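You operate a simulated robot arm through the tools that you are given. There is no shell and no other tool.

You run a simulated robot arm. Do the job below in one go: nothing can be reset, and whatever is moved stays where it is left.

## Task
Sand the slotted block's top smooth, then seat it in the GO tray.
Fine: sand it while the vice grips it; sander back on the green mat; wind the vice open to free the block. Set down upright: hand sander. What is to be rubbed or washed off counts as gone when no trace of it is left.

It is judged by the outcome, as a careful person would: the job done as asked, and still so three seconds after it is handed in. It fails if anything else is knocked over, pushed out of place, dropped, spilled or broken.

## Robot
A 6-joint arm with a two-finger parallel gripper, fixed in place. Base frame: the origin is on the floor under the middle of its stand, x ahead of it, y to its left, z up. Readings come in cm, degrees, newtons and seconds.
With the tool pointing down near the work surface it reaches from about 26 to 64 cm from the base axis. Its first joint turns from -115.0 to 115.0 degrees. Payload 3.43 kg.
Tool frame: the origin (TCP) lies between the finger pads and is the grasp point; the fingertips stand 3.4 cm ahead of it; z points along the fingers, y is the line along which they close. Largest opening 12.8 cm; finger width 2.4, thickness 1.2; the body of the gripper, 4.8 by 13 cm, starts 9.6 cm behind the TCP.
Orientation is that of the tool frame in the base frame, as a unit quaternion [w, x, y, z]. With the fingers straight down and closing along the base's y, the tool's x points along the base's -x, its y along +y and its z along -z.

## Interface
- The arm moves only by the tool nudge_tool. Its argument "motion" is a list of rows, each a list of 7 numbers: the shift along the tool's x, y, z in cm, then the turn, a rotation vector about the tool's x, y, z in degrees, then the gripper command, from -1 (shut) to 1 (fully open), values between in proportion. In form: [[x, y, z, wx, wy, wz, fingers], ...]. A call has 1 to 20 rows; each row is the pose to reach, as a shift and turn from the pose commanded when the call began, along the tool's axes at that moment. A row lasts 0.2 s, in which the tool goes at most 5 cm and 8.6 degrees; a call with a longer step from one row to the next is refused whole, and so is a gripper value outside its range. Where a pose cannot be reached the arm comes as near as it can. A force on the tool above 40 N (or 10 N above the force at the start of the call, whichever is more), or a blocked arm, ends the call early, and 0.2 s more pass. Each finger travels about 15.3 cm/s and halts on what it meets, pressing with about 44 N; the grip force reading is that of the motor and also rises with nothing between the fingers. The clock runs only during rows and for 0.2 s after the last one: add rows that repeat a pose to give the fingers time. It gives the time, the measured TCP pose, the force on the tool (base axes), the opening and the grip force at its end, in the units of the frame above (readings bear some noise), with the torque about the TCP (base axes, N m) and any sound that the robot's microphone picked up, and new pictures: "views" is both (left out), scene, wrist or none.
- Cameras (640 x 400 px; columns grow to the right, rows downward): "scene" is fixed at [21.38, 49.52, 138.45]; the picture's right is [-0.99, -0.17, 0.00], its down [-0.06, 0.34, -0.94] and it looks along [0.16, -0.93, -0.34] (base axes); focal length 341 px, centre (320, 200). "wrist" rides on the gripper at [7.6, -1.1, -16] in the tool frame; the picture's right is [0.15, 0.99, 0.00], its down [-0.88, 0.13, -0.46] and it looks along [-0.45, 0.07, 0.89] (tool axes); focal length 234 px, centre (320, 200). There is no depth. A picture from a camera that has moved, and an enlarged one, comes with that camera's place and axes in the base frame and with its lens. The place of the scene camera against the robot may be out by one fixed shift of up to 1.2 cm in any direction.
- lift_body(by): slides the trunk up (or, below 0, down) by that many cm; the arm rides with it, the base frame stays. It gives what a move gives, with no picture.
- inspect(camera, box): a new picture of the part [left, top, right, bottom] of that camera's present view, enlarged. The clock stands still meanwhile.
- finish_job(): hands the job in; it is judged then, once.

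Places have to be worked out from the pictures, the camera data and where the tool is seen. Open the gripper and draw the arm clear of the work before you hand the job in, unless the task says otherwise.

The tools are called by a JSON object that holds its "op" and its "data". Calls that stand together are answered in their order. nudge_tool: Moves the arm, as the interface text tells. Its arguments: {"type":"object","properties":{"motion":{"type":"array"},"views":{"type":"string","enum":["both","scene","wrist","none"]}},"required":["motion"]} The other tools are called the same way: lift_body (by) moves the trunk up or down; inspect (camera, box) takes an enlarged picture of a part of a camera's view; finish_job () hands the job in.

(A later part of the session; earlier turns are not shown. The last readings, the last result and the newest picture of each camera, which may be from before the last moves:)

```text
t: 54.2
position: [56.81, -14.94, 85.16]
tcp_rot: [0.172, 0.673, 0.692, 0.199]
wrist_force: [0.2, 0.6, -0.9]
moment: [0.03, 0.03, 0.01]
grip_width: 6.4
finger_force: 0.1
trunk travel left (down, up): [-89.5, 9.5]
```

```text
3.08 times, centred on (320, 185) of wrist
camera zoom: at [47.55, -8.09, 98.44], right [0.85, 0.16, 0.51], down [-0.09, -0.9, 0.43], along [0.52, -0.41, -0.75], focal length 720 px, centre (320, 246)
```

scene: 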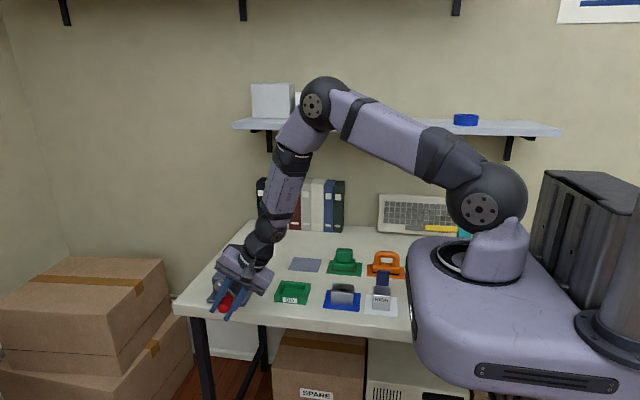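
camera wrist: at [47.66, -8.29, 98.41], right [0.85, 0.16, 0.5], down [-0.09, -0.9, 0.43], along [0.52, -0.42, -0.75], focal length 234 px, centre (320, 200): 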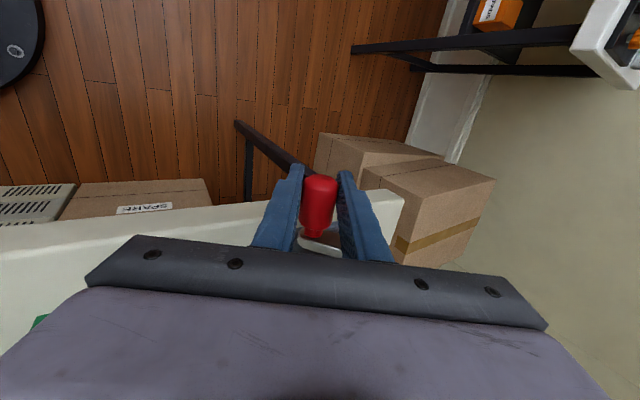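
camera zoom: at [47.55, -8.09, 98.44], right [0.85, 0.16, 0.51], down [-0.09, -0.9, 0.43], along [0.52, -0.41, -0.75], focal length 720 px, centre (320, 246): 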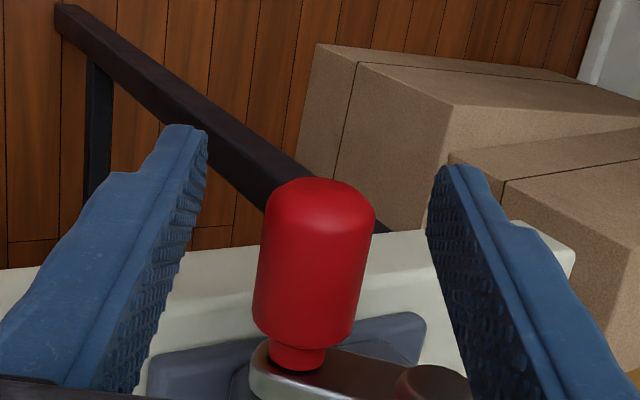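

The crank stays put at about -31° this time, so downward is the unwinding direction. I'll retreat along the tool axis and bring the tool to a 45° tilt, past the singular zone, in free space. From there I can wind in arcs.

{"op": "nudge_tool", "data": {"motion": [[0, 0, -2, 0, 0, 0, 0], [0, 0, -5, 0, 0, 0, 0], [0, 0, -8, 0, 0, 0, 0], [0, 0, -8, -5, -0.9, 0.2, 0], [0, 0, -8, -10, -1.7, 0.4, 0], [0, 0, -8, -14.6, -2.6, 0.6, 0], [0, 0, -8, -14.6, -2.6, 0.6, 0]], "views": "both"}}

{"op": "inspect", "data": {"camera": "scene", "box": [195, 230, 275, 310]}}

```text
t: 55.8
position: [52.87, -15.42, 91.99]
tcp_rot: [0.272, 0.653, 0.652, 0.271]
wrist_force: [0.3, -0.1, 1.1]
moment: [-0.02, 0.0, -0.01]
grip_width: 6.4
finger_force: 0.0
trunk travel left (down, up): [-89.5, 9.5]
camera wrist: at [40.73, -7.7, 102.4], right [0.7, 0.15, 0.7], down [-0.23, -0.88, 0.41], along [0.68, -0.45, -0.58], focal length 234 px, centre (320, 200)
```

scene: 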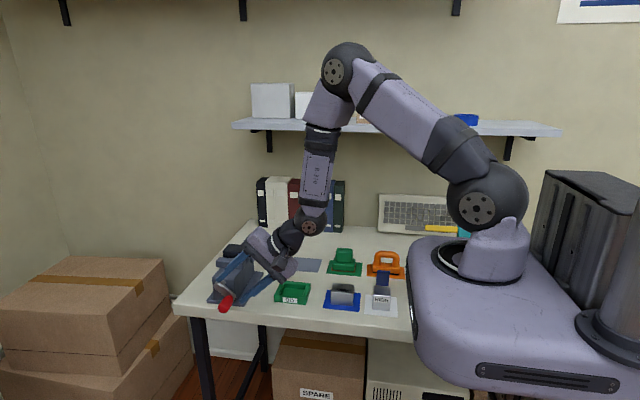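
wrist: 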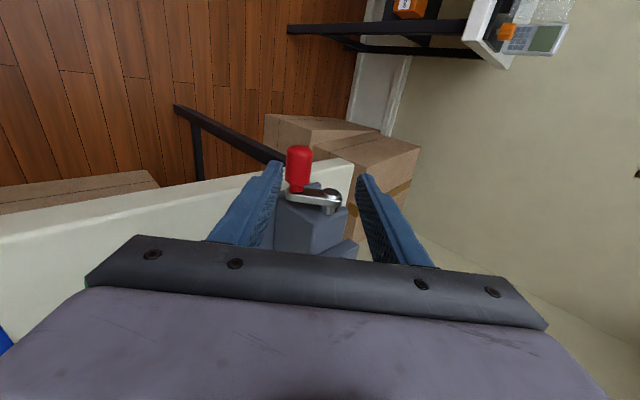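

```text
5.00 times, centred on (235, 270) of scene
camera zoom: at [21.38, 49.52, 138.45], right [-0.99, -0.17, 0.0], down [-0.06, 0.34, -0.94], along [0.16, -0.93, -0.34], focal length 1703 px, centre (745, -150)
```

zoom: 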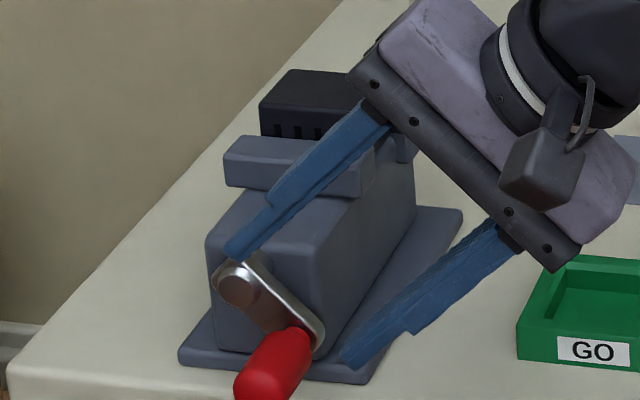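

The tilt is exactly 45° now and the crank stays wound. I'll enlarge the wrist view to locate the handle precisely for the next grip.

{"op": "inspect", "data": {"camera": "wrist", "box": [250, 120, 390, 270]}}

{"op": "inspect", "data": {"camera": "scene", "box": [210, 260, 250, 310]}}

```text
2.67 times, centred on (320, 195) of wrist
camera zoom: at [40.73, -7.7, 102.4], right [0.7, 0.15, 0.7], down [-0.23, -0.88, 0.41], along [0.68, -0.45, -0.58], focal length 624 px, centre (320, 213)
```

zoom: 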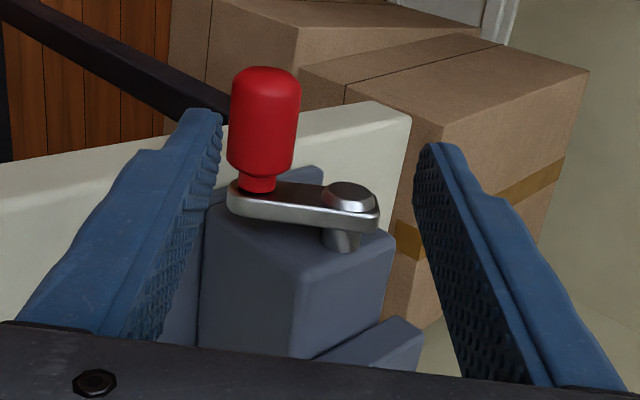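

```text
8.00 times, centred on (230, 285) of scene
camera zoom: at [21.38, 49.52, 138.45], right [-0.99, -0.17, 0.0], down [-0.06, 0.34, -0.94], along [0.16, -0.93, -0.34], focal length 2726 px, centre (1040, -480)
```

zoom: 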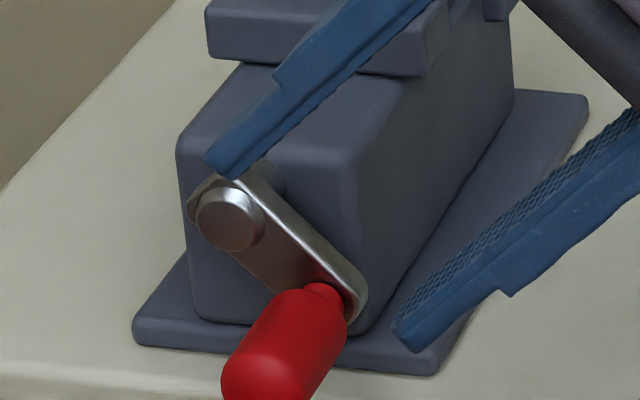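

The handle is now at about (56.7, 84.9), with the crank near -44° around a shaft at (59.65, 87.75). I'll straddle it along the 45° tool axis.

{"op": "nudge_tool", "data": {"motion": [[0.1, -1.2, 0.5, 0, 0, 0, 0], [0.12, -2.3, 1.5, 0, 0, 0, 0], [0.12, -2.3, 4, 0, 0, 0, 0], [0.12, -2.3, 6.5, 0, 0, 0, 0], [0.12, -2.3, 7.7, 0, 0, 0, 0], [0.12, -2.3, 7.7, 0, 0, 0, 0]], "views": "both"}}

{"op": "inspect", "data": {"camera": "wrist", "box": [240, 120, 400, 250]}}

{"op": "inspect", "data": {"camera": "scene", "box": [195, 240, 275, 320]}}

```text
t: 57.2
position: [56.63, -15.29, 84.89]
tcp_rot: [0.272, 0.653, 0.653, 0.271]
wrist_force: [0.5, 0.1, -0.6]
moment: [-0.01, -0.02, -0.01]
grip_width: 6.4
finger_force: 0.1
trunk travel left (down, up): [-89.5, 9.5]
camera wrist: at [44.56, -7.62, 95.31], right [0.7, 0.15, 0.7], down [-0.23, -0.88, 0.41], along [0.68, -0.45, -0.58], focal length 234 px, centre (320, 200)
```

scene: 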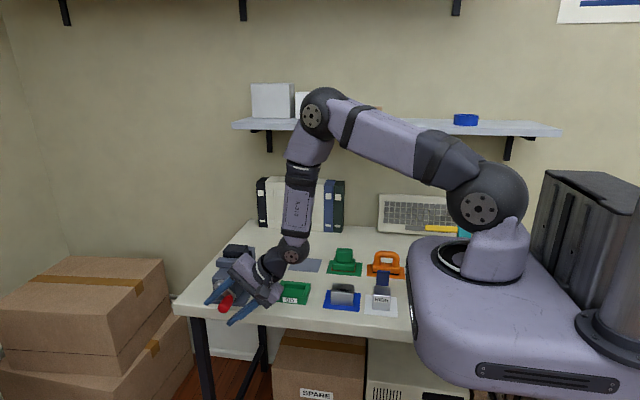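
wrist: 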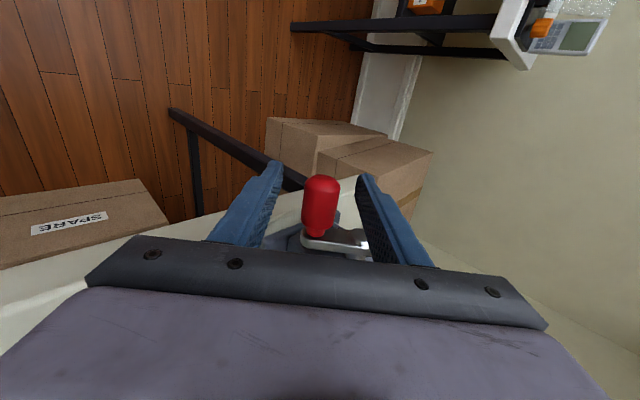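

```text
3.08 times, centred on (320, 185) of wrist
camera zoom: at [44.56, -7.62, 95.31], right [0.7, 0.15, 0.7], down [-0.23, -0.88, 0.41], along [0.68, -0.45, -0.58], focal length 720 px, centre (320, 246)
```

zoom: 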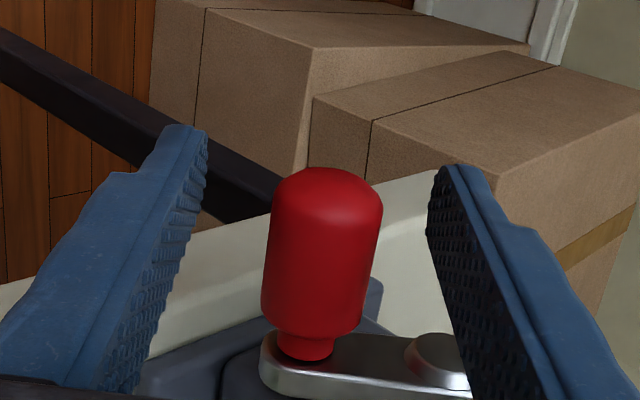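

```text
5.00 times, centred on (235, 280) of scene
camera zoom: at [21.38, 49.52, 138.45], right [-0.99, -0.17, 0.0], down [-0.06, 0.34, -0.94], along [0.16, -0.93, -0.34], focal length 1703 px, centre (745, -200)
```

zoom: 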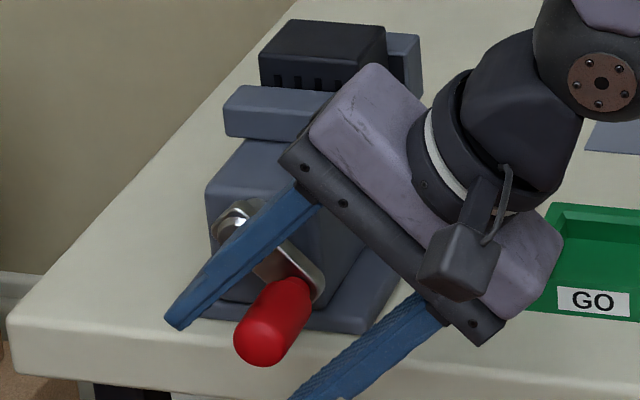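

The handle is centred between the fingers. Close and wind another 37° downward with the tool following the arc.

{"op": "nudge_tool", "data": {"motion": [[0, 0, 0, 0, 0, 0, -0.45], [0, 0, 0, 0, 0, 0, -0.65], [0, 0, 0, 0, 0, 0, -0.65], [0, 0.026, 0.536, -7.5, 0, 0, -0.65], [0, 0.121, 1.063, -15, 0, 0, -0.65], [0, 0.285, 1.574, -22.5, 0, 0, -0.65], [0, 0.513, 2.059, -30, 0, 0, -0.65], [0, 0.804, 2.51, -37.5, 0, 0, -0.65], [0, 0.804, 2.51, -37.5, 0, 0, -0.65]], "views": "both"}}

{"op": "inspect", "data": {"camera": "scene", "box": [195, 240, 275, 320]}}

{"op": "inspect", "data": {"camera": "wrist", "box": [240, 120, 400, 250]}}

```text
t: 59.2
position: [58.96, -15.4, 83.4]
tcp_rot: [0.466, 0.533, 0.531, 0.466]
wrist_force: [-3.8, -2.7, -9.6]
moment: [-0.25, 0.06, -0.06]
grip_width: 2.74
finger_force: 44.8
trunk travel left (down, up): [-89.5, 9.5]
camera wrist: at [42.94, -7.61, 84.46], right [0.13, 0.14, 0.98], down [-0.44, -0.88, 0.19], along [0.89, -0.45, -0.05], focal length 234 px, centre (320, 200)
```

scene: 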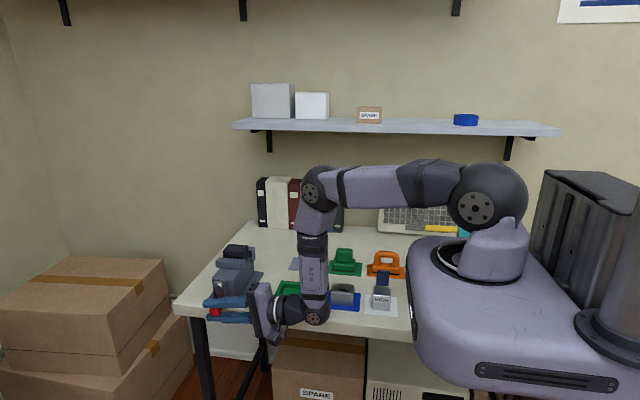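
wrist: 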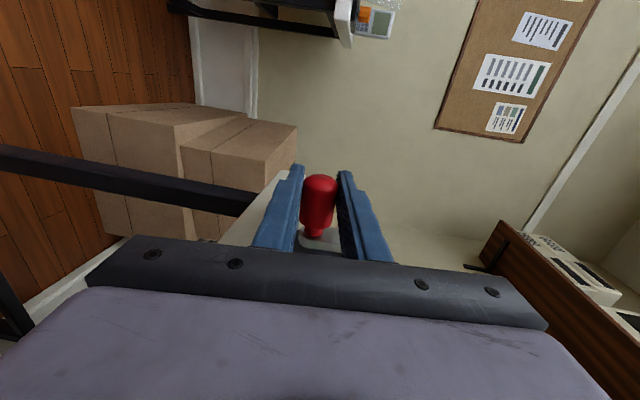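

```text
5.00 times, centred on (235, 280) of scene
camera zoom: at [21.38, 49.52, 138.45], right [-0.99, -0.17, 0.0], down [-0.06, 0.34, -0.94], along [0.16, -0.93, -0.34], focal length 1703 px, centre (745, -200)
```

zoom: 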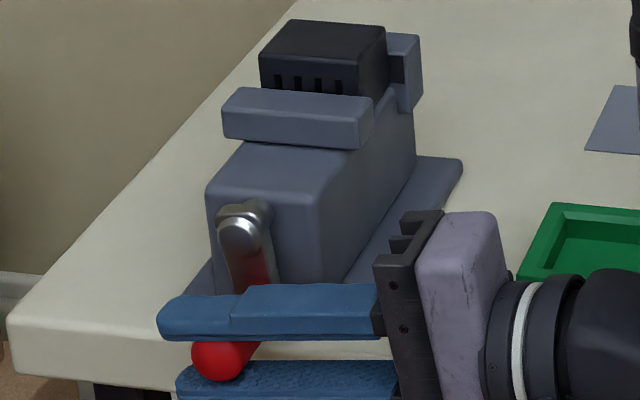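

```text
3.08 times, centred on (320, 185) of wrist
camera zoom: at [42.94, -7.61, 84.46], right [0.13, 0.14, 0.98], down [-0.44, -0.88, 0.19], along [0.89, -0.45, -0.05], focal length 720 px, centre (320, 246)
```

zoom: 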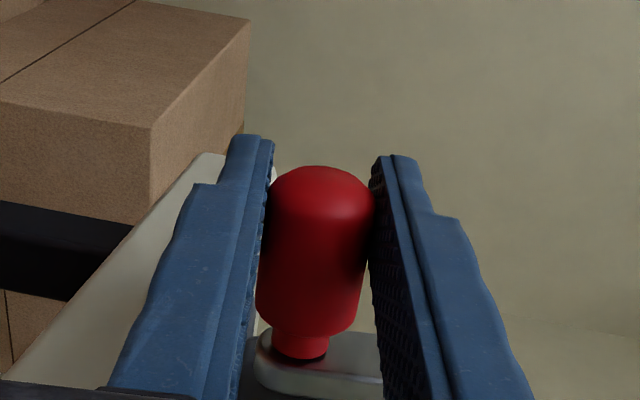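

Smooth: the crank is now near straight down with only about 10 N of load. I'll check whether the moving jaw has started to leave the block.

{"op": "inspect", "data": {"camera": "scene", "box": [220, 238, 252, 260]}}

{"op": "inspect", "data": {"camera": "scene", "box": [205, 240, 265, 320]}}

```text
16.00 times, centred on (236, 249) of scene
camera zoom: at [21.38, 49.52, 138.45], right [-0.99, -0.17, 0.0], down [-0.06, 0.34, -0.94], along [0.16, -0.93, -0.34], focal length 5451 px, centre (1664, -584)
```

zoom: 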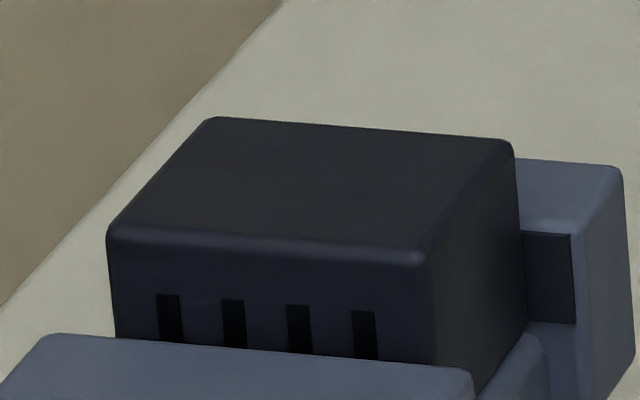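

```text
5.00 times, centred on (235, 280) of scene
camera zoom: at [21.38, 49.52, 138.45], right [-0.99, -0.17, 0.0], down [-0.06, 0.34, -0.94], along [0.16, -0.93, -0.34], focal length 1703 px, centre (745, -200)
```

zoom: 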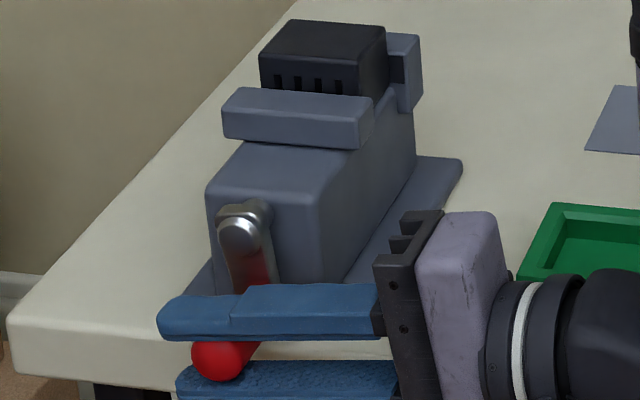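

The jaw has moved about 0.35 cm toward the crank over roughly 70°, so this is the opening direction. I'll repeat: release, swing the tool back 37° about the handle, regrip, and wind the next 37°.

{"op": "nudge_tool", "data": {"motion": [[0, 0, 0, 0, 0, 0, -0.2], [0, 0, 0, 0, 0, 0, 0], [0, 0, 0, 7.5, 0, 0, 0], [0, 0, 0, 15, 0, 0, 0], [0, 0, 0, 22.5, 0, 0, 0], [0, 0, 0, 30, 0, 0, 0], [0, 0, 0, 37.5, 0, 0, 0], [0, 0, 0, 37.5, 0, 0, 0]], "views": "wrist"}}

{"op": "inspect", "data": {"camera": "scene", "box": [195, 240, 275, 320]}}

{"op": "inspect", "data": {"camera": "wrist", "box": [240, 120, 400, 250]}}

```text
t: 61.0
position: [58.99, -15.33, 83.61]
tcp_rot: [0.27, 0.653, 0.654, 0.27]
wrist_force: [-1.2, 0.1, 0.8]
moment: [0.01, 0.04, 0.02]
grip_width: 6.39
finger_force: 0.1
trunk travel left (down, up): [-89.5, 9.5]
camera wrist: at [46.9, -7.59, 94.16], right [0.7, 0.15, 0.7], down [-0.23, -0.88, 0.41], along [0.68, -0.45, -0.58], focal length 234 px, centre (320, 200)
```

wrist: 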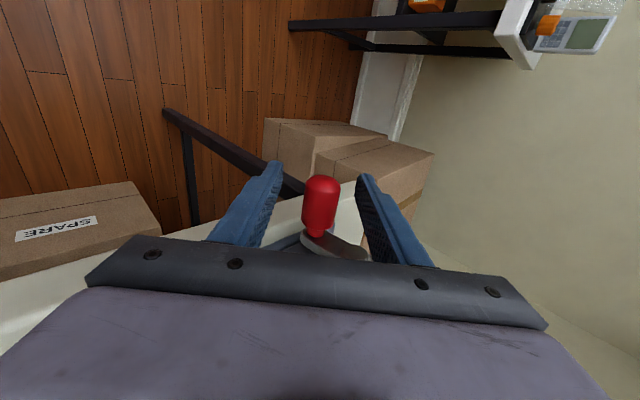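

```text
5.00 times, centred on (235, 280) of scene
camera zoom: at [21.38, 49.52, 138.45], right [-0.99, -0.17, 0.0], down [-0.06, 0.34, -0.94], along [0.16, -0.93, -0.34], focal length 1703 px, centre (745, -200)
```

zoom: 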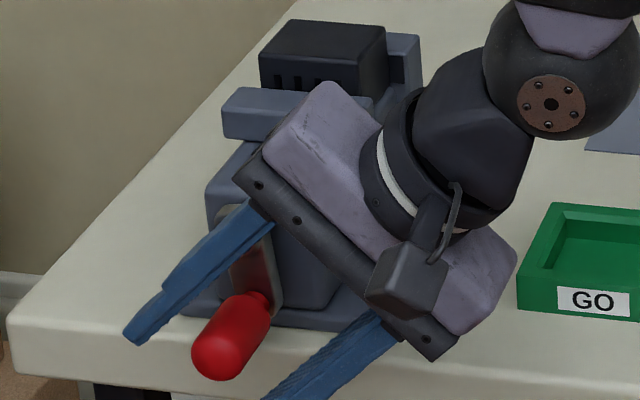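

```text
3.08 times, centred on (320, 185) of wrist
camera zoom: at [46.9, -7.59, 94.16], right [0.7, 0.15, 0.7], down [-0.23, -0.88, 0.41], along [0.68, -0.45, -0.58], focal length 720 px, centre (320, 246)
```

zoom: 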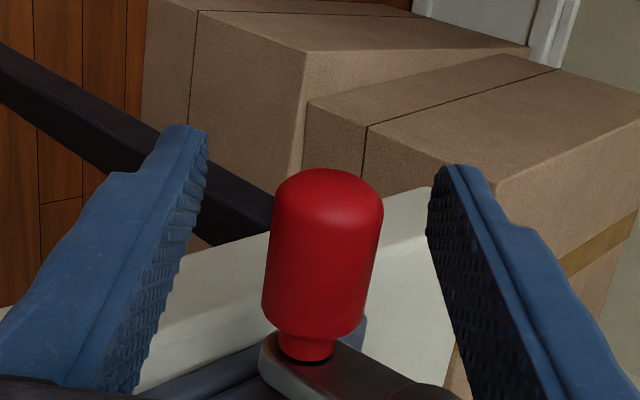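

The handle is centred again. Close and wind the next 37° along the bottom of the circle.

{"op": "nudge_tool", "data": {"motion": [[0, 0, 0, 0, 0, 0, -0.45], [0, 0, 0, 0, 0, 0, -0.65], [0, 0, 0, 0, 0, 0, -0.65], [0, 0.356, 0.4, -7.5, 0, 0, -0.65], [0, 0.764, 0.751, -15, 0, 0, -0.65], [0, 1.211, 1.044, -22.5, 0, 0, -0.65], [0, 1.695, 1.278, -30, 0, 0, -0.65], [0, 2.205, 1.445, -37.5, 0, 0, -0.65], [0, 2.205, 1.445, -37.5, 0, 0, -0.65]], "views": "wrist"}}

{"op": "inspect", "data": {"camera": "scene", "box": [195, 240, 275, 320]}}

{"op": "inspect", "data": {"camera": "wrist", "box": [240, 120, 400, 250]}}

```text
t: 63.0
position: [61.6, -15.25, 84.03]
tcp_rot: [0.466, 0.532, 0.532, 0.466]
wrist_force: [2.4, -1.5, -6.0]
moment: [0.02, 0.03, -0.29]
grip_width: 2.77
finger_force: 45.2
trunk travel left (down, up): [-89.5, 9.5]
camera wrist: at [45.65, -7.58, 85.02], right [0.13, 0.15, 0.98], down [-0.44, -0.88, 0.19], along [0.89, -0.45, -0.05], focal length 234 px, centre (320, 200)
```

wrist: 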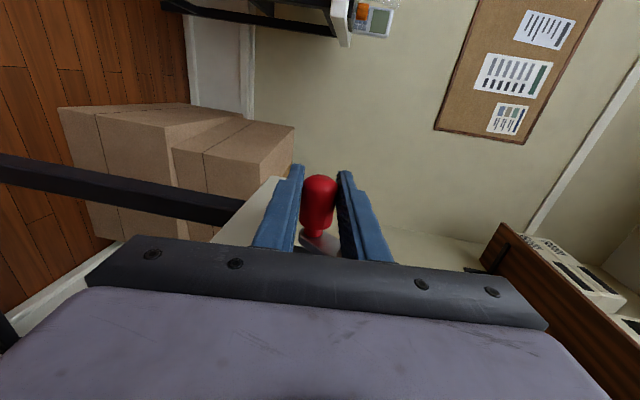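

```text
5.00 times, centred on (235, 280) of scene
camera zoom: at [21.38, 49.52, 138.45], right [-0.99, -0.17, 0.0], down [-0.06, 0.34, -0.94], along [0.16, -0.93, -0.34], focal length 1703 px, centre (745, -200)
```

zoom: 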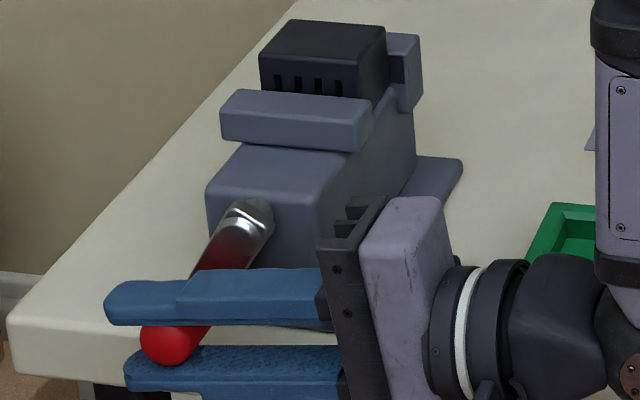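

```text
3.08 times, centred on (320, 185) of wrist
camera zoom: at [45.65, -7.58, 85.02], right [0.13, 0.15, 0.98], down [-0.44, -0.88, 0.19], along [0.89, -0.45, -0.05], focal length 720 px, centre (320, 246)
```

zoom: 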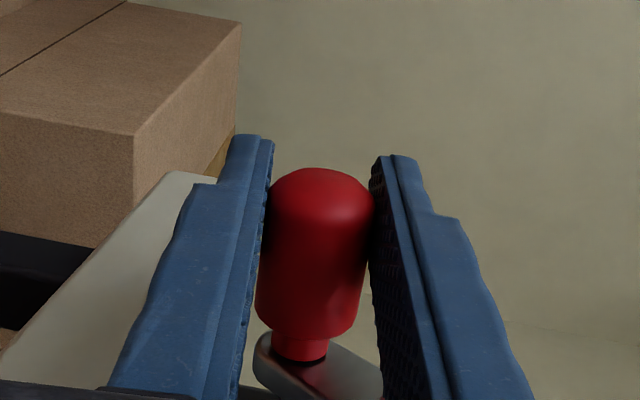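

Good, the crank is at about -120°. Checking the jaw gap again before continuing.

{"op": "inspect", "data": {"camera": "scene", "box": [220, 238, 252, 260]}}

{"op": "nudge_tool", "data": {"motion": [[0, 0, 0, 0, 0, 0, -0.2], [0, 0, 0, 0, 0, 0, 0], [0, 0, 0, 7.5, 0, 0, 0], [0, 0, 0, 15, 0, 0, 0], [0, 0, 0, 22.5, 0, 0, 0], [0, 0, 0, 30, 0, 0, 0], [0, 0, 0, 34, 0, 0, 0], [0, 0, 0, 34, 0, 0, 0]], "views": "both"}}

{"op": "inspect", "data": {"camera": "wrist", "box": [240, 120, 400, 250]}}

```text
16.00 times, centred on (236, 249) of scene
camera zoom: at [21.38, 49.52, 138.45], right [-0.99, -0.17, 0.0], down [-0.06, 0.34, -0.94], along [0.16, -0.93, -0.34], focal length 5451 px, centre (1664, -584)
```

zoom: 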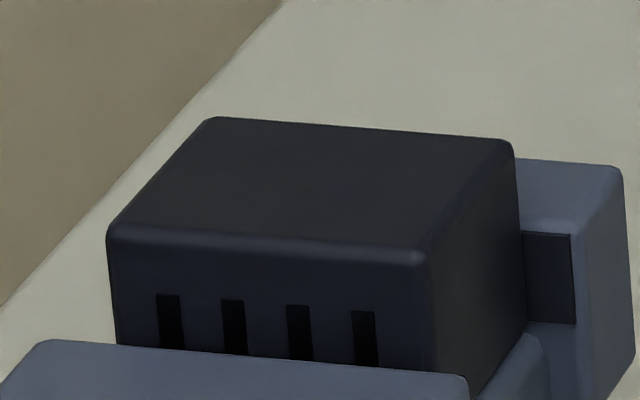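

```text
t: 64.8
position: [61.47, -15.31, 84.13]
tcp_rot: [0.291, 0.645, 0.644, 0.29]
wrist_force: [0.4, 0.5, -0.5]
moment: [0.02, -0.01, -0.02]
grip_width: 6.38
finger_force: 0.1
trunk travel left (down, up): [-89.5, 9.5]
camera wrist: at [48.88, -7.59, 93.92], right [0.66, 0.15, 0.74], down [-0.26, -0.88, 0.4], along [0.71, -0.45, -0.54], focal length 234 px, centre (320, 200)
```

scene: 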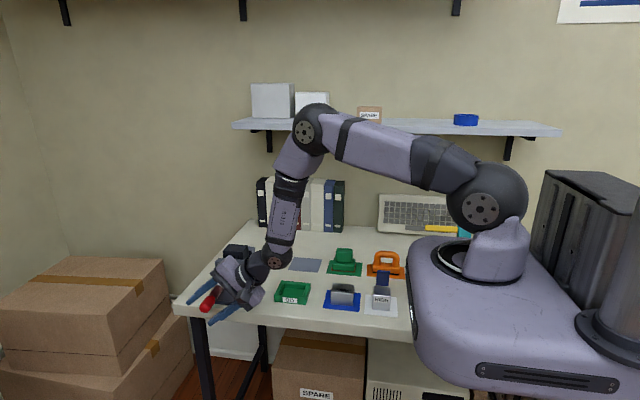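
wrist: 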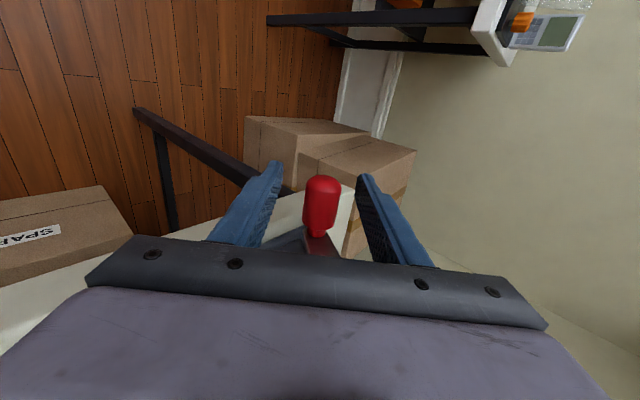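

```text
3.08 times, centred on (320, 185) of wrist
camera zoom: at [48.88, -7.59, 93.92], right [0.66, 0.15, 0.74], down [-0.26, -0.88, 0.4], along [0.71, -0.45, -0.54], focal length 720 px, centre (320, 246)
```

zoom: 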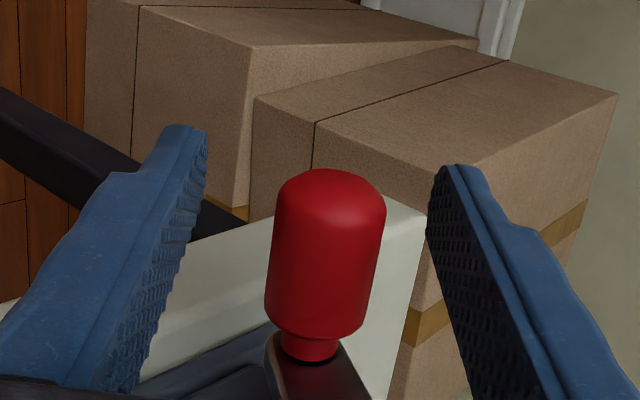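

The jaw gap is now about 0.6 cm (roughly 2 cm per turn). I'll regrip here and continue winding up the far side of the circle.

{"op": "nudge_tool", "data": {"motion": [[0, 0, 0, 0, 0, 0, -0.45], [0, 0, 0, 0, 0, 0, -0.65], [0, 0, 0, 0, 0, 0, -0.65], [0, 0.499, 0.128, -7.2, 0, 0, -0.65], [0, 1.01, 0.193, -14.4, 0, 0, -0.65], [0, 1.524, 0.193, -21.6, 0, 0, -0.65], [0, 2.036, 0.128, -28.8, 0, 0, -0.65], [0, 2.534, 0, -36, 0, 0, -0.65], [0, 2.534, 0, -36, 0, 0, -0.65]], "views": "wrist"}}

{"op": "inspect", "data": {"camera": "scene", "box": [195, 240, 275, 320]}}

{"op": "inspect", "data": {"camera": "scene", "box": [220, 238, 252, 260]}}

```text
t: 66.8
position: [63.18, -15.3, 86.13]
tcp_rot: [0.475, 0.523, 0.523, 0.476]
wrist_force: [-0.2, -0.1, -2.9]
moment: [0.2, 0.01, 0.05]
grip_width: 2.74
finger_force: 44.8
trunk travel left (down, up): [-89.5, 9.5]
camera wrist: at [47.25, -7.6, 86.52], right [0.09, 0.15, 0.98], down [-0.44, -0.88, 0.17], along [0.89, -0.45, -0.02], focal length 234 px, centre (320, 200)
```

wrist: 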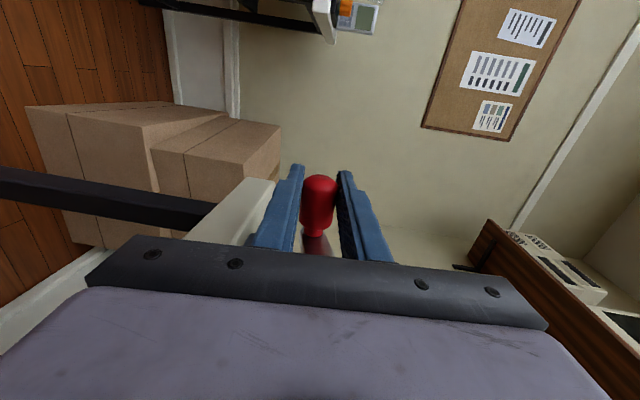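

```text
5.00 times, centred on (235, 280) of scene
camera zoom: at [21.38, 49.52, 138.45], right [-0.99, -0.17, 0.0], down [-0.06, 0.34, -0.94], along [0.16, -0.93, -0.34], focal length 1703 px, centre (745, -200)
```

zoom: 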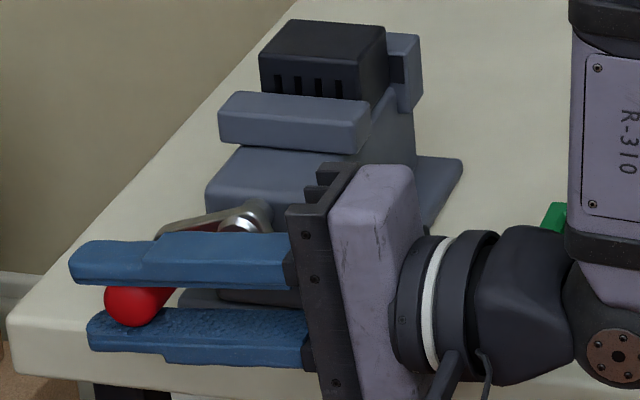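

```text
16.00 times, centred on (236, 249) of scene
camera zoom: at [21.38, 49.52, 138.45], right [-0.99, -0.17, 0.0], down [-0.06, 0.34, -0.94], along [0.16, -0.93, -0.34], focal length 5451 px, centre (1664, -584)
```

zoom: 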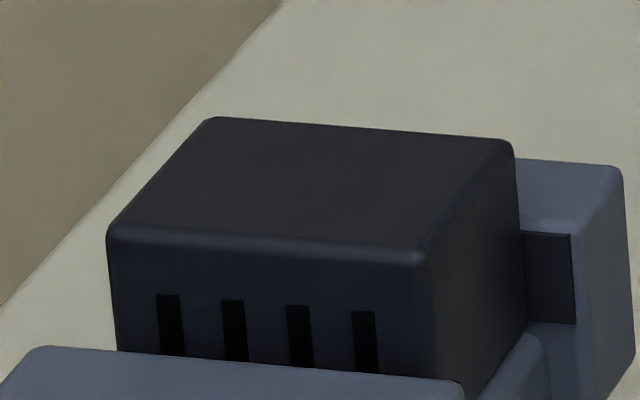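

The gap is now about 0.8 cm with almost no crank load. One more cycle in a single call: release, swing back 34°, regrip, wind 35° up the far side.

{"op": "nudge_tool", "data": {"motion": [[0, 0, 0, 0, 0, 0, -0.2], [0, 0, 0, 0, 0, 0, 0], [0, 0, 0, 8.5, 0, 0, 0], [0, 0, 0, 17, 0, 0, 0], [0, 0, 0, 25.5, 0, 0, 0], [0, 0, 0, 34, 0, 0, 0], [0, 0, 0, 34, 0, 0, 0], [0, 0, 0, 34, 0, 0, -0.45], [0, 0, 0, 34, 0, 0, -0.65], [0, 0, 0, 34, 0, 0, -0.65], [0, 0.485, 0.125, 27, 0, 0, -0.65], [0, 0.981, 0.191, 20, 0, 0, -0.65], [0, 1.482, 0.195, 13, 0, 0, -0.65], [0, 1.979, 0.138, 6, 0, 0, -0.65], [0, 2.466, 0.021, -1, 0, 0, -0.65], [0, 2.466, 0.021, -1, 0, 0, -0.65]], "views": "wrist"}}

{"op": "inspect", "data": {"camera": "scene", "box": [195, 240, 275, 320]}}

{"op": "inspect", "data": {"camera": "scene", "box": [220, 238, 252, 260]}}

```text
t: 70.2
position: [63.22, -15.35, 88.41]
tcp_rot: [0.479, 0.52, 0.519, 0.481]
wrist_force: [-13.9, 0.0, -6.3]
moment: [-0.11, 0.02, 0.73]
grip_width: 2.77
finger_force: 45.1
trunk travel left (down, up): [-89.5, 9.5]
camera wrist: at [47.31, -7.61, 88.61], right [0.08, 0.14, 0.99], down [-0.44, -0.88, 0.16], along [0.89, -0.45, 0.0], focal length 234 px, centre (320, 200)
```

wrist: 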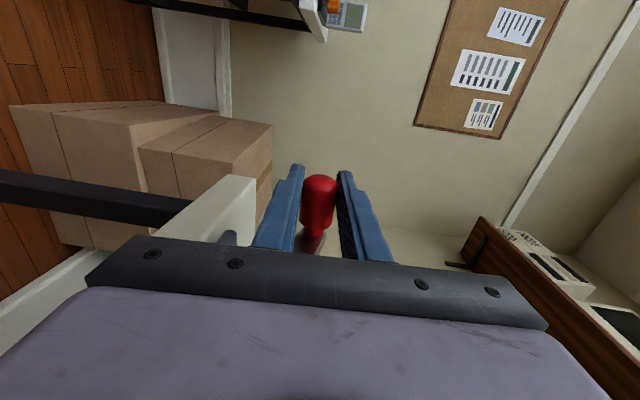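

```text
5.00 times, centred on (235, 280) of scene
camera zoom: at [21.38, 49.52, 138.45], right [-0.99, -0.17, 0.0], down [-0.06, 0.34, -0.94], along [0.16, -0.93, -0.34], focal length 1703 px, centre (745, -200)
```

zoom: 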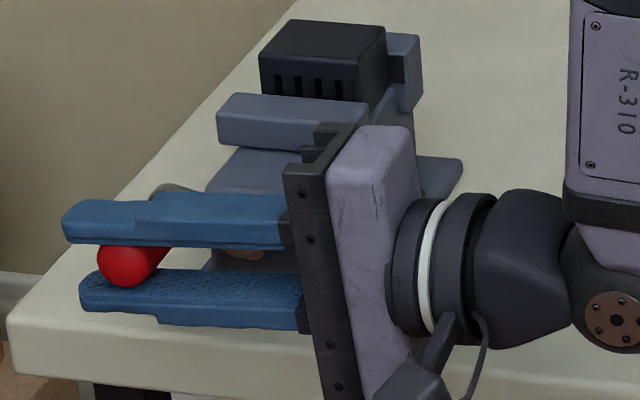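

```text
16.00 times, centred on (236, 249) of scene
camera zoom: at [21.38, 49.52, 138.45], right [-0.99, -0.17, 0.0], down [-0.06, 0.34, -0.94], along [0.16, -0.93, -0.34], focal length 5451 px, centre (1664, -584)
```

zoom: 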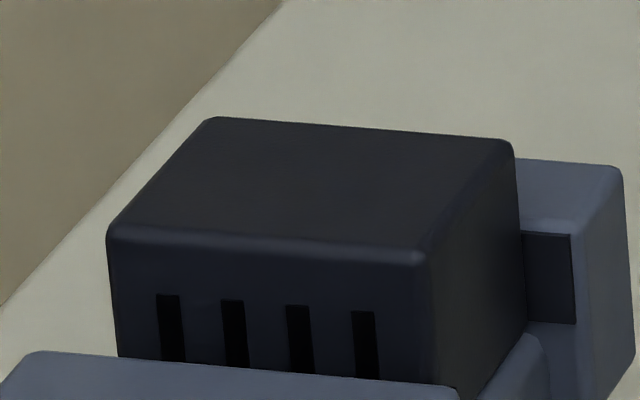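

The gap is now about 1.0 cm. Fitting my readings gives the crank centre at (59.41, 87.34) with R=3.96. I'll do one more cycle with that refined circle so the jaw is clearly open.

{"op": "nudge_tool", "data": {"motion": [[0, 0, 0, 0, 0, 0, -0.2], [0, 0, 0, 0, 0, 0, 0], [0, -0.085, -0.184, 8.5, 0, 0, 0], [0, -0.085, -0.184, 17, 0, 0, 0], [0, -0.085, -0.184, 25.5, 0, 0, 0], [0, -0.085, -0.184, 34, 0, 0, 0], [0, -0.085, -0.184, 34, 0, 0, 0], [0, -0.085, -0.184, 34, 0, 0, -0.45], [0, -0.085, -0.184, 34, 0, 0, -0.65], [0, -0.085, -0.184, 34, 0, 0, -0.65], [0, 0.361, -0.38, 27, 0, 0, -0.65], [0, 0.774, -0.623, 20, 0, 0, -0.65], [0, 1.161, -0.924, 13, 0, 0, -0.65], [0, 1.506, -1.262, 6, 0, 0, -0.65], [0, 1.797, -1.636, -1, 0, 0, -0.65], [0, 1.797, -1.636, -1, 0, 0, -0.65]], "views": "wrist"}}

{"op": "inspect", "data": {"camera": "scene", "box": [195, 240, 275, 320]}}

{"op": "inspect", "data": {"camera": "scene", "box": [220, 238, 252, 260]}}

```text
t: 73.6
position: [61.99, -15.34, 90.49]
tcp_rot: [0.486, 0.514, 0.515, 0.484]
wrist_force: [2.5, 2.0, 1.3]
moment: [-0.04, -0.03, -0.19]
grip_width: 2.76
finger_force: 44.7
trunk travel left (down, up): [-89.5, 9.5]
camera wrist: at [45.99, -7.6, 90.27], right [0.06, 0.15, 0.99], down [-0.45, -0.88, 0.16], along [0.89, -0.45, 0.01], focal length 234 px, centre (320, 200)
```

wrist: 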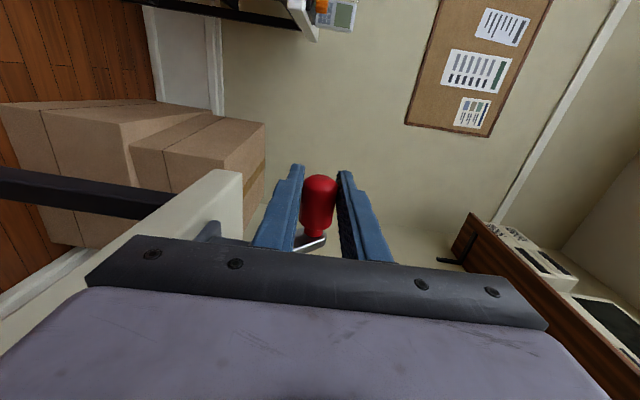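

```text
5.00 times, centred on (235, 280) of scene
camera zoom: at [21.38, 49.52, 138.45], right [-0.99, -0.17, 0.0], down [-0.06, 0.34, -0.94], along [0.16, -0.93, -0.34], focal length 1703 px, centre (745, -200)
```

zoom: 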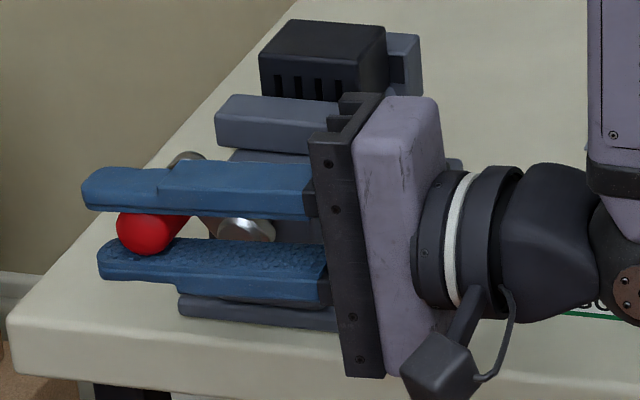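

```text
16.00 times, centred on (236, 249) of scene
camera zoom: at [21.38, 49.52, 138.45], right [-0.99, -0.17, 0.0], down [-0.06, 0.34, -0.94], along [0.16, -0.93, -0.34], focal length 5451 px, centre (1664, -584)
```

zoom: 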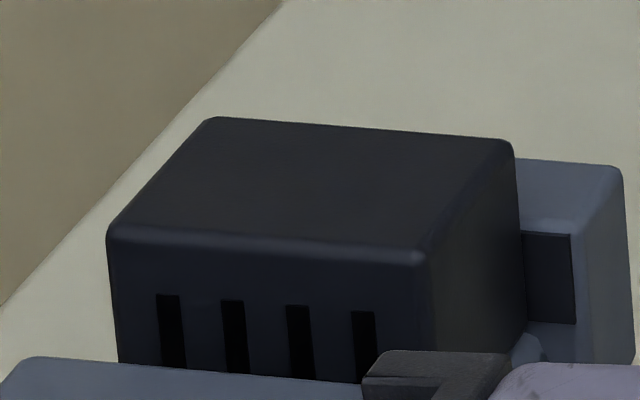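

The gap is about 1.2 cm, with very low load. One more cycle over the top to leave the vice clearly open.

{"op": "nudge_tool", "data": {"motion": [[0, 0, 0, 0, 0, 0, -0.2], [0, 0, 0, 0, 0, 0, 0], [0, 0.05, 0.05, 7, 0, 0, 0], [0, 0.05, 0.05, 14, 0, 0, 0], [0, 0.05, 0.05, 21, 0, 0, 0], [0, 0.05, 0.05, 28, 0, 0, 0], [0, 0.05, 0.05, 35, 0, 0, 0], [0, 0.05, 0.05, 35, 0, 0, 0], [0, 0.05, 0.05, 35, 0, 0, -0.45], [0, 0.05, 0.05, 35, 0, 0, -0.65], [0, 0.05, 0.05, 35, 0, 0, -0.65], [0, 0.266, -0.407, 28, 0, 0, -0.65], [0, 0.469, -0.85, 21, 0, 0, -0.65], [0, 0.621, -1.31, 14, 0, 0, -0.65], [0, 0.713, -1.777, 7, 0, 0, -0.65], [0, 0.753, -2.26, 0, 0, 0, -0.65], [0, 0.753, -2.26, 0, 0, 0, -0.65]], "views": "wrist"}}

{"op": "inspect", "data": {"camera": "scene", "box": [195, 240, 275, 320]}}

{"op": "inspect", "data": {"camera": "scene", "box": [216, 238, 256, 264]}}

```text
t: 77.2
position: [59.6, -15.29, 91.38]
tcp_rot: [0.485, 0.514, 0.515, 0.485]
wrist_force: [2.2, -0.5, 5.8]
moment: [-0.15, -0.03, -0.27]
grip_width: 2.72
finger_force: 45.3
trunk travel left (down, up): [-89.5, 9.5]
camera wrist: at [43.72, -7.63, 91.17], right [0.06, 0.15, 0.99], down [-0.45, -0.88, 0.16], along [0.89, -0.45, 0.01], focal length 234 px, centre (320, 200)
```

wrist: 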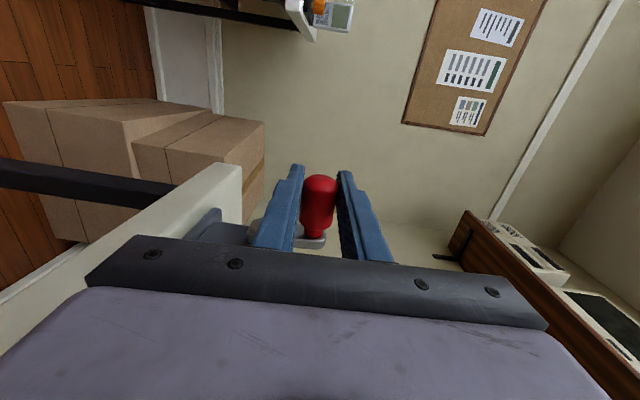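

```text
5.00 times, centred on (235, 280) of scene
camera zoom: at [21.38, 49.52, 138.45], right [-0.99, -0.17, 0.0], down [-0.06, 0.34, -0.94], along [0.16, -0.93, -0.34], focal length 1703 px, centre (745, -200)
```

zoom: 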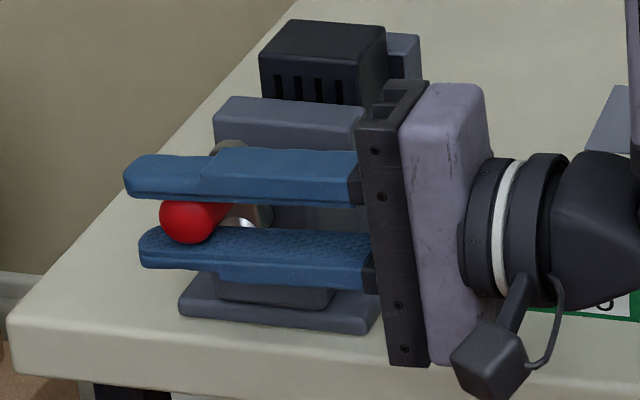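

```text
15.38 times, centred on (236, 251) of scene
camera zoom: at [21.38, 49.52, 138.45], right [-0.99, -0.17, 0.0], down [-0.06, 0.34, -0.94], along [0.16, -0.93, -0.34], focal length 5241 px, centre (1612, -585)
```

zoom: 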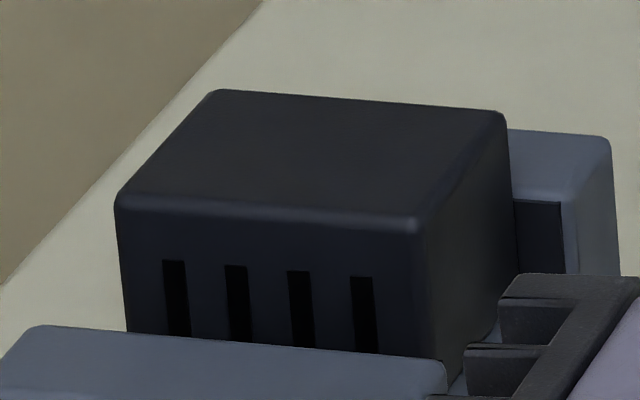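

The vice is well open (about 1.4 cm) and the block still sits upright in it. I'll release the handle, back straight off it, and rise clear.

{"op": "nudge_tool", "data": {"motion": [[0, 0, 0, 0, 0, 0, -0.2], [0, 0, 0, 0, 0, 0, 0], [0, 0, -3, 0, 0, 0, 0], [0, 0, -6.5, 0, 0, 0, 0], [0, 0, -10, 0, 0, 0, 0], [0, 4, -11, 0, 0, 0, 0], [0, 8, -11, 0, 0, 0, 0], [0, 12, -11, 0, 0, 0, 0], [0, 15, -11, 0, 0, 0, 0], [0, 15, -11, 0, 0, 0, 0]], "views": "both"}}

{"op": "inspect", "data": {"camera": "scene", "box": [195, 230, 275, 310]}}

```text
t: 79.4
position: [49.67, -15.21, 106.88]
tcp_rot: [0.484, 0.515, 0.516, 0.484]
wrist_force: [0.8, -0.7, 1.6]
moment: [0.0, 0.02, -0.02]
grip_width: 6.41
finger_force: 0.0
trunk travel left (down, up): [-89.5, 9.5]
camera wrist: at [33.67, -7.61, 106.79], right [0.06, 0.15, 0.99], down [-0.45, -0.88, 0.16], along [0.89, -0.45, 0.01], focal length 234 px, centre (320, 200)
```

scene: 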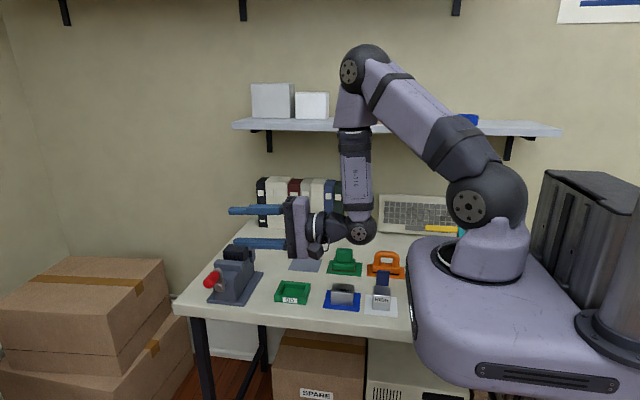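
wrist: 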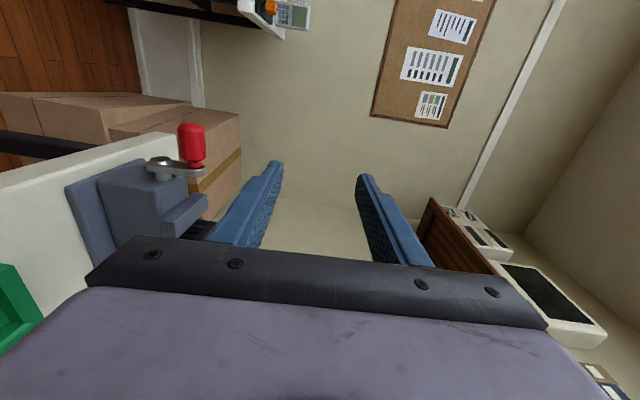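

```text
5.00 times, centred on (235, 270) of scene
camera zoom: at [21.38, 49.52, 138.45], right [-0.99, -0.17, 0.0], down [-0.06, 0.34, -0.94], along [0.16, -0.93, -0.34], focal length 1703 px, centre (745, -150)
```

zoom: 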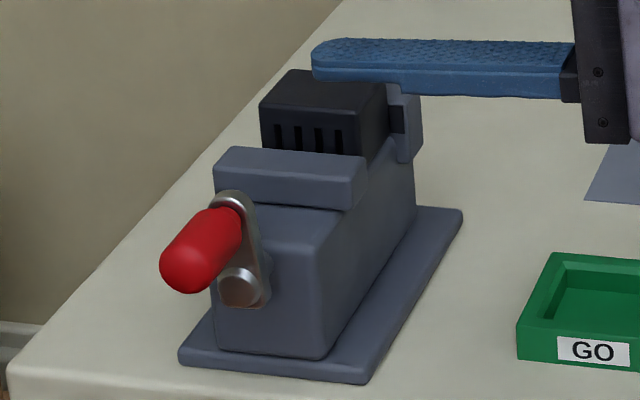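

Clear of the crank. I'll bring the tool back from horizontal to the 20° tilt in free space above the bench front, passing the singular zone slowly.

{"op": "nudge_tool", "data": {"motion": [[0, 0, 0, 8, 0, 0, 0], [0, 0, 0, 16, 0, 0, 0], [0, 0, 0, 24, 0, 0, 0], [0, 0, 0, 32, 0, 0, 0], [0, 0, 0, 38, 0, 0, 0], [0, 0, 0, 43, 0, 0, 0], [0, 0, 0, 48, 0, 0, 0], [0, 0, 0, 53, 0, 0, 0], [0, 0, 0, 58, 0, 0, 0], [0, 0, 0, 63, 0, 0, 0], [0, 0, 0, 67.5, 0, 0, 0], [0, 0, 0, 67.5, 0, 0, 0], [0, 0, 0, 67.5, 0, 0, 0]], "views": "both"}}

```text
t: 82.2
position: [49.66, -15.29, 106.92]
tcp_rot: [0.117, 0.697, 0.698, 0.117]
wrist_force: [0.1, -0.6, 0.5]
moment: [0.0, -0.06, -0.02]
grip_width: 6.41
finger_force: 0.0
trunk travel left (down, up): [-89.5, 9.5]
camera wrist: at [43.47, -7.6, 121.72], right [0.94, 0.15, 0.32], down [-0.03, -0.88, 0.47], along [0.35, -0.45, -0.82], focal length 234 px, centre (320, 200)
```

scene: 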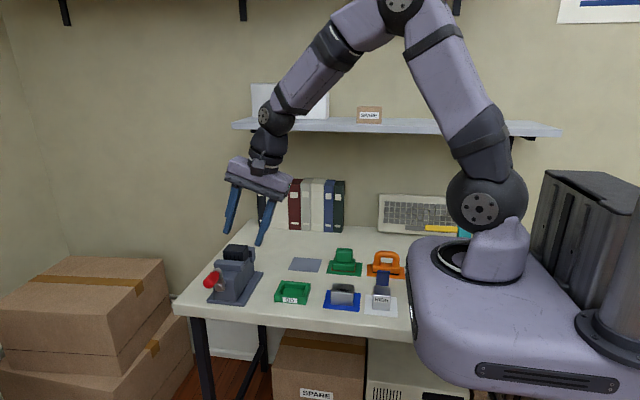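
wrist: 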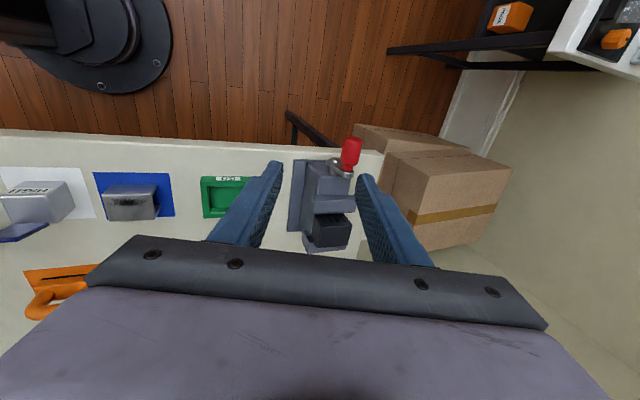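

The tilt is 19° and the gripper is clear. The block is now free between the jaws, with about 1.6 cm of it standing above them. I'll rotate the tool back so the fingers close along y, and move toward the block at a safe height.

{"op": "nudge_tool", "data": {"motion": [[-1.3, 0, 0, 0, 0, -8.2, 0.1], [-2.6, 0, 0, 0, 0, -16.4, 0.1], [-4, 0.1, 0, 0, 0, -24.5, 0.1], [-5.3, 0.1, 0, 0, 0, -32.7, 0.1], [-6.6, 0.15, 0, 0, 0, -40.9, 0.1], [-8, 0.2, 0, 0, 0, -49.1, 0.1], [-9.3, 0.2, 0, 0, 0, -57.3, 0.1], [-10.7, 0.25, 0, 0, 0, -65.5, 0.1], [-12, 0.3, 0.1, 0, 0, -73.6, 0.1], [-13.4, 0.3, 0.1, 0, 0, -81.8, 0.1], [-14.7, 0.33, 0.11, 0, 0, -90, 0.1], [-14.7, 0.33, 0.11, 0, 0, -90, 0.1]], "views": "both"}}

{"op": "inspect", "data": {"camera": "wrist", "box": [220, 60, 420, 210]}}

```text
t: 84.8
position: [50.11, -29.99, 106.91]
tcp_rot: [0.165, -0.001, 0.986, 0.001]
wrist_force: [-0.4, 1.0, 0.2]
moment: [0.02, -0.01, -0.01]
grip_width: 7.04
finger_force: 0.1
trunk travel left (down, up): [-89.5, 9.5]
camera wrist: at [37.69, -31.04, 119.6], right [-0.14, 0.99, -0.05], down [0.68, 0.13, 0.72], along [0.72, 0.07, -0.69], focal length 234 px, centre (320, 200)
```

scene: 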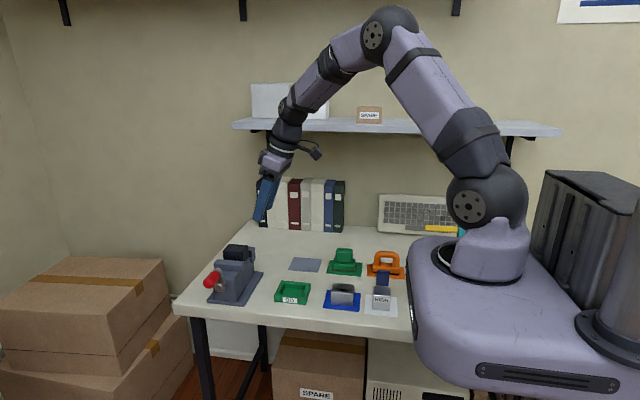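
wrist: 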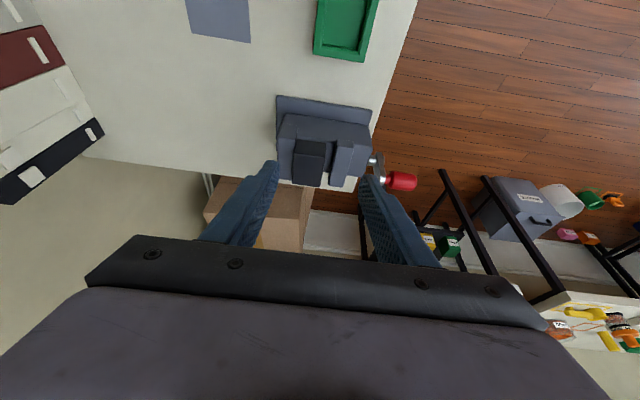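

```text
2.67 times, centred on (320, 135) of wrist
camera zoom: at [37.69, -31.04, 119.6], right [-0.14, 0.99, -0.05], down [0.68, 0.13, 0.72], along [0.72, 0.07, -0.69], focal length 624 px, centre (320, 373)
```

zoom: 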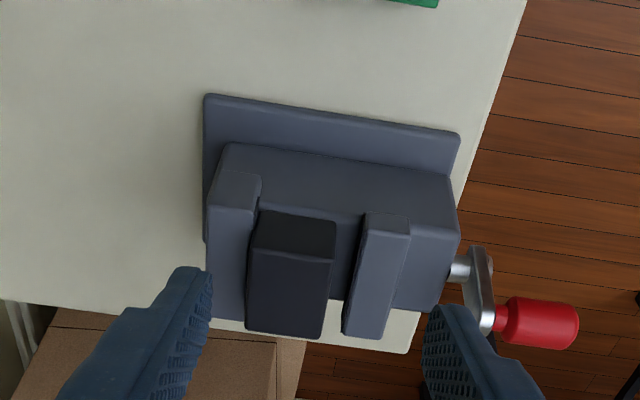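

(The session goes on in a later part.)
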